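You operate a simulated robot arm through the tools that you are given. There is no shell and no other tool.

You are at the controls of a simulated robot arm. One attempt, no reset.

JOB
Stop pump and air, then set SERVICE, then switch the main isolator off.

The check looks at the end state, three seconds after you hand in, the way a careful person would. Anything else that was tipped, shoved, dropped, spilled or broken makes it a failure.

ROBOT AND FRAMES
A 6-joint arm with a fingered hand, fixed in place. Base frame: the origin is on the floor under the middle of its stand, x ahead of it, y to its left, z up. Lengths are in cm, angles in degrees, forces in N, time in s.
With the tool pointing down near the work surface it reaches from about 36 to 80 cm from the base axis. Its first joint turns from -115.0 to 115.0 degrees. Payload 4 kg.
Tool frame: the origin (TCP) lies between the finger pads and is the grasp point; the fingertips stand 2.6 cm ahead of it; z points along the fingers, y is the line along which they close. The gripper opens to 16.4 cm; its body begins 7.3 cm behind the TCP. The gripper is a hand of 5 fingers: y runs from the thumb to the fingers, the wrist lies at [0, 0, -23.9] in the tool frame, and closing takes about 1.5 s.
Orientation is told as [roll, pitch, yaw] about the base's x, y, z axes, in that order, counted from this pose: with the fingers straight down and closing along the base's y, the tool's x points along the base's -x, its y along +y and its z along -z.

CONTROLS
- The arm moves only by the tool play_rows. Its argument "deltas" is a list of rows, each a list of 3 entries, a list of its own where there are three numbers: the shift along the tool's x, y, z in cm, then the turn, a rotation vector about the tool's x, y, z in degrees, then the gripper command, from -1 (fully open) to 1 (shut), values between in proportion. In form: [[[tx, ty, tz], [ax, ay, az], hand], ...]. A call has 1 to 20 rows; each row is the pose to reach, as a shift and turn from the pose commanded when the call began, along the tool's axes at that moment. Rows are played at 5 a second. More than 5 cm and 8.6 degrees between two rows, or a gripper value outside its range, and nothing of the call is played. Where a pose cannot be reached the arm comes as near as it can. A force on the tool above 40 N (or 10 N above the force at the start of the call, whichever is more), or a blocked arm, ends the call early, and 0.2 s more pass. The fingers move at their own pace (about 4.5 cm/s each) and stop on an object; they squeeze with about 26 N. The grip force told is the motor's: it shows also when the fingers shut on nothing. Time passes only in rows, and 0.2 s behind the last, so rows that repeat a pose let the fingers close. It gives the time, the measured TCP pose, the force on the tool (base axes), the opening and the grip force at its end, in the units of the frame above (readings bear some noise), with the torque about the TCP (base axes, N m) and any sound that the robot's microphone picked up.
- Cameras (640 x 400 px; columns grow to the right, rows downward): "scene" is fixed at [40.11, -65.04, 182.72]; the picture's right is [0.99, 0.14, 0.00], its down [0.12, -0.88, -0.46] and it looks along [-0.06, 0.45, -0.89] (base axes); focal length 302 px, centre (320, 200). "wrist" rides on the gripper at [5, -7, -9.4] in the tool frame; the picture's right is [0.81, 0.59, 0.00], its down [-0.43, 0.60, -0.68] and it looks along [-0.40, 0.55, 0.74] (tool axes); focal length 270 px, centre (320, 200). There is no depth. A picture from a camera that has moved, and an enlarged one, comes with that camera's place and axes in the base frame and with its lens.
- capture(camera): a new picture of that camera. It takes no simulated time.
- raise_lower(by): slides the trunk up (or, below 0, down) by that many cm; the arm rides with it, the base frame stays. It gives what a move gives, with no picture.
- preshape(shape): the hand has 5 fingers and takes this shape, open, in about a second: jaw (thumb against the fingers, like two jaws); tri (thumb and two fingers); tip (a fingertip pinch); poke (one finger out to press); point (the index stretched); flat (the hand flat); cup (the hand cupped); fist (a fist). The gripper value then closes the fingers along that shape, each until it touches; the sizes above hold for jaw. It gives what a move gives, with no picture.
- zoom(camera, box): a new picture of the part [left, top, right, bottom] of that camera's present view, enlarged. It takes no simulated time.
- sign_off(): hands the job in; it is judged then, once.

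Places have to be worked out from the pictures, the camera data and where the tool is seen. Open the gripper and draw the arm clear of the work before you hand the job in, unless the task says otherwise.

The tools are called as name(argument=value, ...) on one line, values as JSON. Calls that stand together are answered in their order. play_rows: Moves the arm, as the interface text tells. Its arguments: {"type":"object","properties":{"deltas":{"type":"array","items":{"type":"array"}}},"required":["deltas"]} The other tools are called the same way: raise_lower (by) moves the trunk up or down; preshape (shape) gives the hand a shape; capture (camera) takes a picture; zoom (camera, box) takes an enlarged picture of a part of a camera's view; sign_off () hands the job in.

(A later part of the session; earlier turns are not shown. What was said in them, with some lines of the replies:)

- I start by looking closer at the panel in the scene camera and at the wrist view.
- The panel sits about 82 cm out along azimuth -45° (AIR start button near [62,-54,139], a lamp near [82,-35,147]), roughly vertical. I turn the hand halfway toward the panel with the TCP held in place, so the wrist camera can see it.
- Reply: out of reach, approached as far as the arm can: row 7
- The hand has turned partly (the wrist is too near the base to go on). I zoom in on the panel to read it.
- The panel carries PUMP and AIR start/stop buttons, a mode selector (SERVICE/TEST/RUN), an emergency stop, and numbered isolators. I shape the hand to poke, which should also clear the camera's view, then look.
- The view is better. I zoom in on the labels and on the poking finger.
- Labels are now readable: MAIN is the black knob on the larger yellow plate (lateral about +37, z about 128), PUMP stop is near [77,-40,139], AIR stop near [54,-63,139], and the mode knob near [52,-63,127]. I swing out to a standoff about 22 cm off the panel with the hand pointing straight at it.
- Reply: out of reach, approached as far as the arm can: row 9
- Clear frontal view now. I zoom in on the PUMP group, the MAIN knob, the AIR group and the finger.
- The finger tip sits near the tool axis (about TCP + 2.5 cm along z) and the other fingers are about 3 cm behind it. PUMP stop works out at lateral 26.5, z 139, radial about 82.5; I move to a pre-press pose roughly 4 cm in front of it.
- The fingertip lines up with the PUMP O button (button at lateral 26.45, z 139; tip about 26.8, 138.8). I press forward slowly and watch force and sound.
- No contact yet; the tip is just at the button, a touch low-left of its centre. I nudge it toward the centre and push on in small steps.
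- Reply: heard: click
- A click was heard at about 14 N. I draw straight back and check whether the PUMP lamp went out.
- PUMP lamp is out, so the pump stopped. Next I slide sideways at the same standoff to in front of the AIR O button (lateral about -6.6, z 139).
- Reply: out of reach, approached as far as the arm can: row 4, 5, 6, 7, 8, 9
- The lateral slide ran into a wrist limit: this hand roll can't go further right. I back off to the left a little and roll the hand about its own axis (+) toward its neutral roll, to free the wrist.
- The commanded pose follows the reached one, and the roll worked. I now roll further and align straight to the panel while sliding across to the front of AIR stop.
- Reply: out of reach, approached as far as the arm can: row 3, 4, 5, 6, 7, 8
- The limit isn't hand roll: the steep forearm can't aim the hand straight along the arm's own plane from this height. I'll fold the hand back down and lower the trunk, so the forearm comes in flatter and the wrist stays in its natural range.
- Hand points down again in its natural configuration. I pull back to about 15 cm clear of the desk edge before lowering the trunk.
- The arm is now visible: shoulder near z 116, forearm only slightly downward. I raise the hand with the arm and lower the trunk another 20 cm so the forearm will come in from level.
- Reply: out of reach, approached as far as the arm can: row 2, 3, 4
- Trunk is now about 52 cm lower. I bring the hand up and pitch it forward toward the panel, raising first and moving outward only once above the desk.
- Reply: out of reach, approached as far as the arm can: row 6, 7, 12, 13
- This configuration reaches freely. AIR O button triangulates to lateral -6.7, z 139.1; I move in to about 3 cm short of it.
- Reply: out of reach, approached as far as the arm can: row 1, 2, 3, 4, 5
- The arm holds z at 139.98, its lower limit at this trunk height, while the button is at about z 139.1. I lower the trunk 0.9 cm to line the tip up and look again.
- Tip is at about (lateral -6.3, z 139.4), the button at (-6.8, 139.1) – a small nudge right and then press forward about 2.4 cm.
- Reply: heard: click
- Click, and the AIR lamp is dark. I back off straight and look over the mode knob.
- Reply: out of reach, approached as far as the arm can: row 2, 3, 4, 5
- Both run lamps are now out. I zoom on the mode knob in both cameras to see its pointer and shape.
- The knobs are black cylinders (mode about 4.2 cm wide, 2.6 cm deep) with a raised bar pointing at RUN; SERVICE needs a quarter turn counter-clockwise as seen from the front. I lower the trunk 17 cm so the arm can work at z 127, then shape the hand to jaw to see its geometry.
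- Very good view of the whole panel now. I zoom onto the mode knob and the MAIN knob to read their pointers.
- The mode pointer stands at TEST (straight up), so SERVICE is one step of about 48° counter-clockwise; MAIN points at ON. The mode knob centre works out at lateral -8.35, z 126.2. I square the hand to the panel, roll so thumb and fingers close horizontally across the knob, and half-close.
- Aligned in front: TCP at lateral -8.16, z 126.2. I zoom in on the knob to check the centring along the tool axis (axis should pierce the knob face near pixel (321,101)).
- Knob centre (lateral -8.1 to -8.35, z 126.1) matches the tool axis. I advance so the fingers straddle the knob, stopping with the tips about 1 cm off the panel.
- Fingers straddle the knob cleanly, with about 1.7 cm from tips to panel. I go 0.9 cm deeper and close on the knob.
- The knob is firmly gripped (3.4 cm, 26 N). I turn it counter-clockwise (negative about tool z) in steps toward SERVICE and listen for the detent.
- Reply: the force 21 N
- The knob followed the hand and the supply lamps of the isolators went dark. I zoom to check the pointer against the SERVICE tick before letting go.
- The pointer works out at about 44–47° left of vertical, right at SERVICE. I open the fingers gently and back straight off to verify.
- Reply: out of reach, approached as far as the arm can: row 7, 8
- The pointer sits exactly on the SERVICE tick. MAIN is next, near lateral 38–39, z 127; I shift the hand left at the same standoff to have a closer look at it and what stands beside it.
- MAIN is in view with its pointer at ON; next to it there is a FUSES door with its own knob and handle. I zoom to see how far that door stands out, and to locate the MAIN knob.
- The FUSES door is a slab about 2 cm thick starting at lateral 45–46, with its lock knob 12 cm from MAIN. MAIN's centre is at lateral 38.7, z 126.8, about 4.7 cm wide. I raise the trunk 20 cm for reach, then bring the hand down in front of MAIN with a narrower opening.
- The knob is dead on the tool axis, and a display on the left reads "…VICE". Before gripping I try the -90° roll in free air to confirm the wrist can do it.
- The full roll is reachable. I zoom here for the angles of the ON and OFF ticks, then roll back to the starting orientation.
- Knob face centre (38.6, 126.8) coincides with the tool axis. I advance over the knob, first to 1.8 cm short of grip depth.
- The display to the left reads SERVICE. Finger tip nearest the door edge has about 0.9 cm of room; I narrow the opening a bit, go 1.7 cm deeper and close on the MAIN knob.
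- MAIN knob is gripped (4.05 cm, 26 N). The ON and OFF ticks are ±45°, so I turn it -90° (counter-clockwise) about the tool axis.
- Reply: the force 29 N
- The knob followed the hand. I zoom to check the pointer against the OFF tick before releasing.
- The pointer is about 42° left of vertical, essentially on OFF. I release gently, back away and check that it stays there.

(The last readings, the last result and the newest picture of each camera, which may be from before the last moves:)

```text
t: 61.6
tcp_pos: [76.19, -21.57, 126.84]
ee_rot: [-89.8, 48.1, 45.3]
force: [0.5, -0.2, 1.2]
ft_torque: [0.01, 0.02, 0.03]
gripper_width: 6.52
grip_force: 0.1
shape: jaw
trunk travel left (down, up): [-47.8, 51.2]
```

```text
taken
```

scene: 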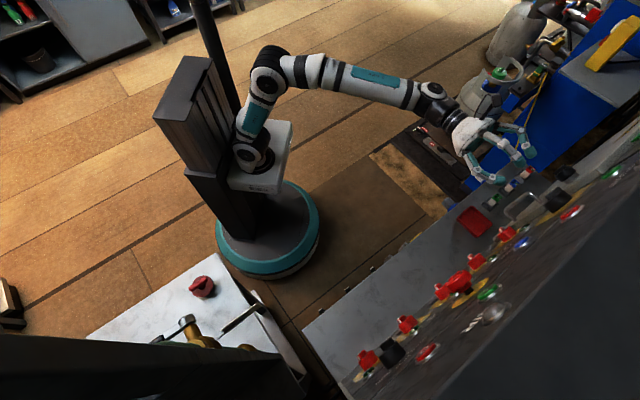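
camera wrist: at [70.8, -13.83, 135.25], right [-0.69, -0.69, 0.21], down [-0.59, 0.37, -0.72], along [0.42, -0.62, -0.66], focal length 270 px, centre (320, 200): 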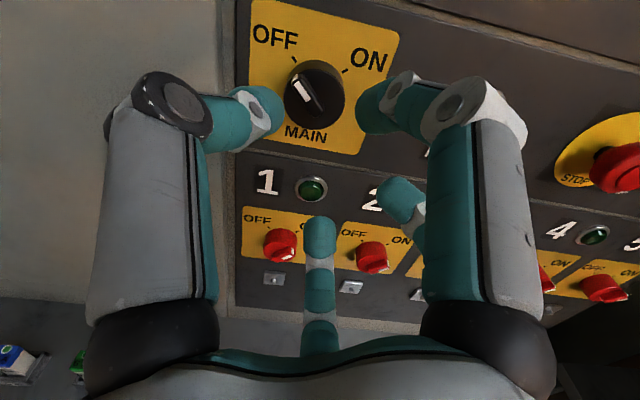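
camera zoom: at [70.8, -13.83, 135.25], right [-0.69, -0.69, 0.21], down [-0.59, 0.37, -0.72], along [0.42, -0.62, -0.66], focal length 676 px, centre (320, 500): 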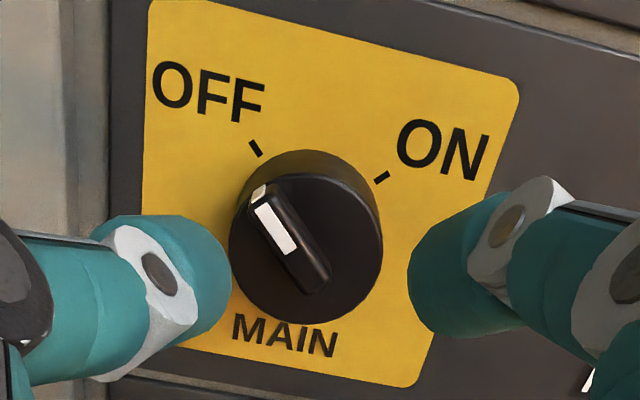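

MAIN now stands at 45° left, on OFF, after release. I back further away and fully open the hand, then check the whole panel once more.

play_rows(deltas=[[[0, 0, -3], [0, 0, 0], 0.0], [[0, 0, -6], [0, 0, 0], -0.3], [[0, 0, -9], [0, 0, 0], -0.6], [[0, 0, -12], [0, 0, 0], -1], [[0, 0, -12], [0, 0, 0], -1], [[0, 0, -12], [0, 0, 0], -1], [[0, 0, -12], [0, 0, 0], -1]])

capture(camera="wrist")

zoom(camera="scene", box=[340, 140, 640, 400])

```text
t: 63.2
tcp_pos: [67.67, -13.23, 126.68]
ee_rot: [-89.8, 48.1, 45.3]
force: [-0.1, -0.3, 0.4]
ft_torque: [0.01, 0.01, -0.01]
gripper_width: 16.41
grip_force: 0.1
shape: jaw
trunk travel left (down, up): [-47.8, 51.2]
```

```text
taken
camera wrist: at [62.31, -5.43, 135.14], right [-0.69, -0.69, 0.21], down [-0.59, 0.37, -0.72], along [0.42, -0.62, -0.66], focal length 270 px, centre (320, 200)
```

wrist: 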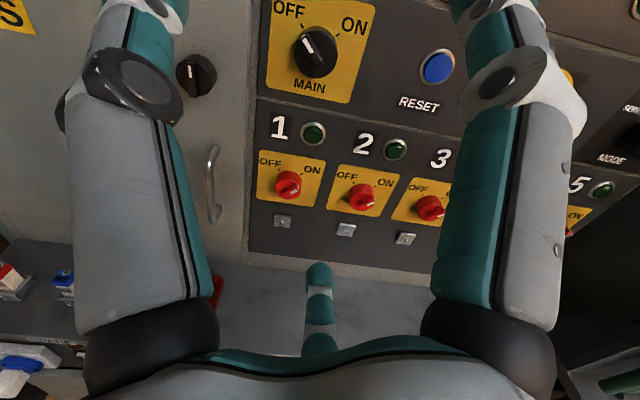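

```text
1.54 times, centred on (490, 270) of scene
camera zoom: at [40.11, -65.04, 182.72], right [0.99, 0.14, 0.0], down [0.12, -0.88, -0.46], along [-0.06, 0.45, -0.89], focal length 465 px, centre (58, 92)
```

zoom: 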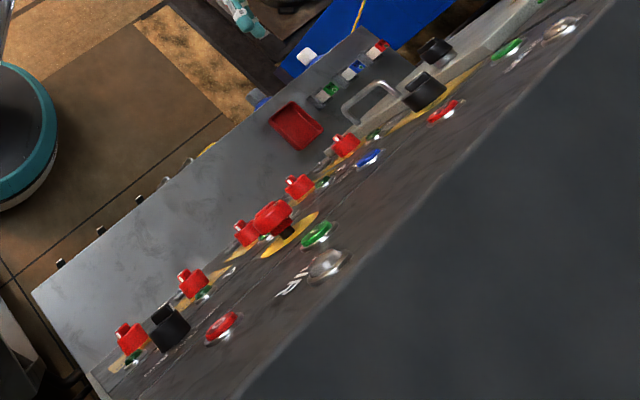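

MAIN shows OFF, isolators 1–5 are untouched, and both run lamps are dark. One last zoom to confirm the mode knob still rests at SERVICE.

zoom(camera="scene", box=[350, 310, 470, 400])

zoom(camera="wrist", box=[240, 0, 400, 120])

zoom(camera="wrist", box=[560, 60, 640, 200])

```text
4.44 times, centred on (410, 355) of scene
camera zoom: at [40.11, -65.04, 182.72], right [0.99, 0.14, 0.0], down [0.12, -0.88, -0.46], along [-0.06, 0.45, -0.89], focal length 1343 px, centre (-80, -489)
```

zoom: 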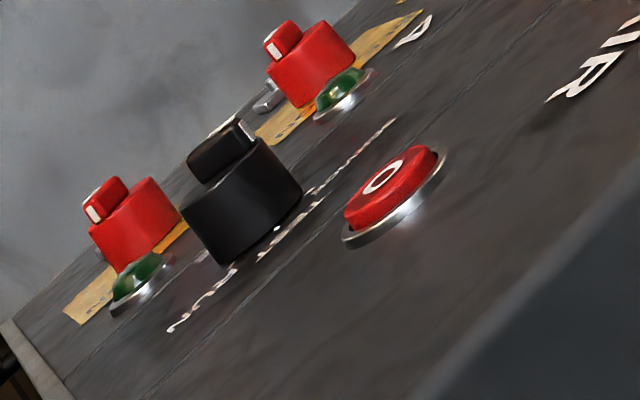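

```text
3.33 times, centred on (320, 60) of wrist
camera zoom: at [62.31, -5.43, 135.14], right [-0.69, -0.69, 0.21], down [-0.59, 0.37, -0.72], along [0.42, -0.62, -0.66], focal length 901 px, centre (320, 667)
```

zoom: 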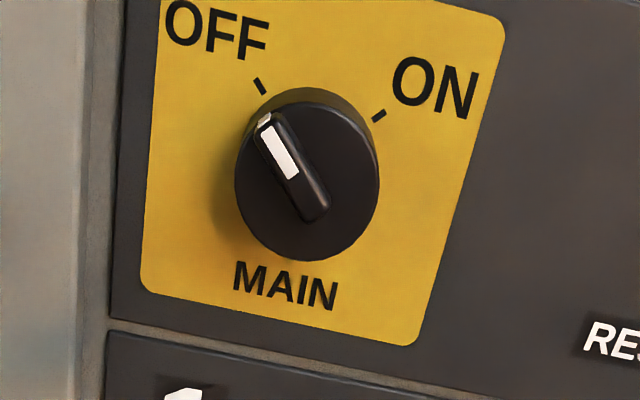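

```text
2.86 times, centred on (600, 130) of wrist
camera zoom: at [62.31, -5.43, 135.14], right [-0.69, -0.69, 0.21], down [-0.59, 0.37, -0.72], along [0.42, -0.62, -0.66], focal length 772 px, centre (-480, 400)
```

zoom: 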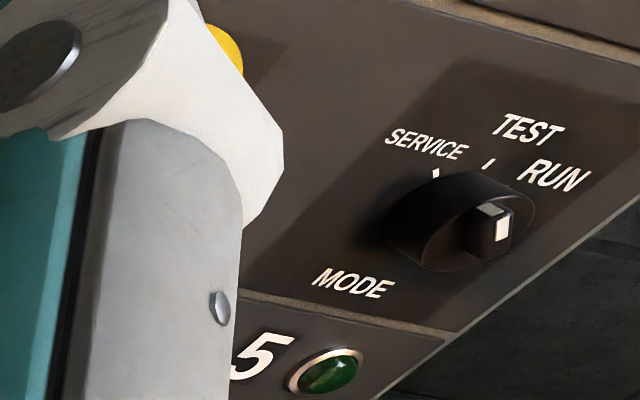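

All states check out: PUMP and AIR are stopped, the mode knob is on SERVICE, MAIN is on OFF, the hand is open and clear of the panel. I hand the job in.

sign_off()

```text
The job is handed in.
```

I stopped the pump and the air, set the mode selector to SERVICE, then switched the main isolator off, in that order. The job is handed in.

- **Pump and air:** I pressed each red stop button once. Both clicked and both run lamps went out.
- **Mode:** the selector stood at TEST when I first had a clear view of it. I turned it one step to SERVICE, and the panel display then read SERVICE. The green lamps on isolators 1–5 went dark at the same moment; I take this to be the effect of SERVICE.
- **Main isolator:** I turned the knob from ON to OFF. It stayed on the OFF mark after I let go.

The last pictures show isolators 1–5 still at ON and the emergency stop not pressed. I touched nothing else on the panel, and the hand is open and drawn back. I did not look at the display again after switching the main isolator off.
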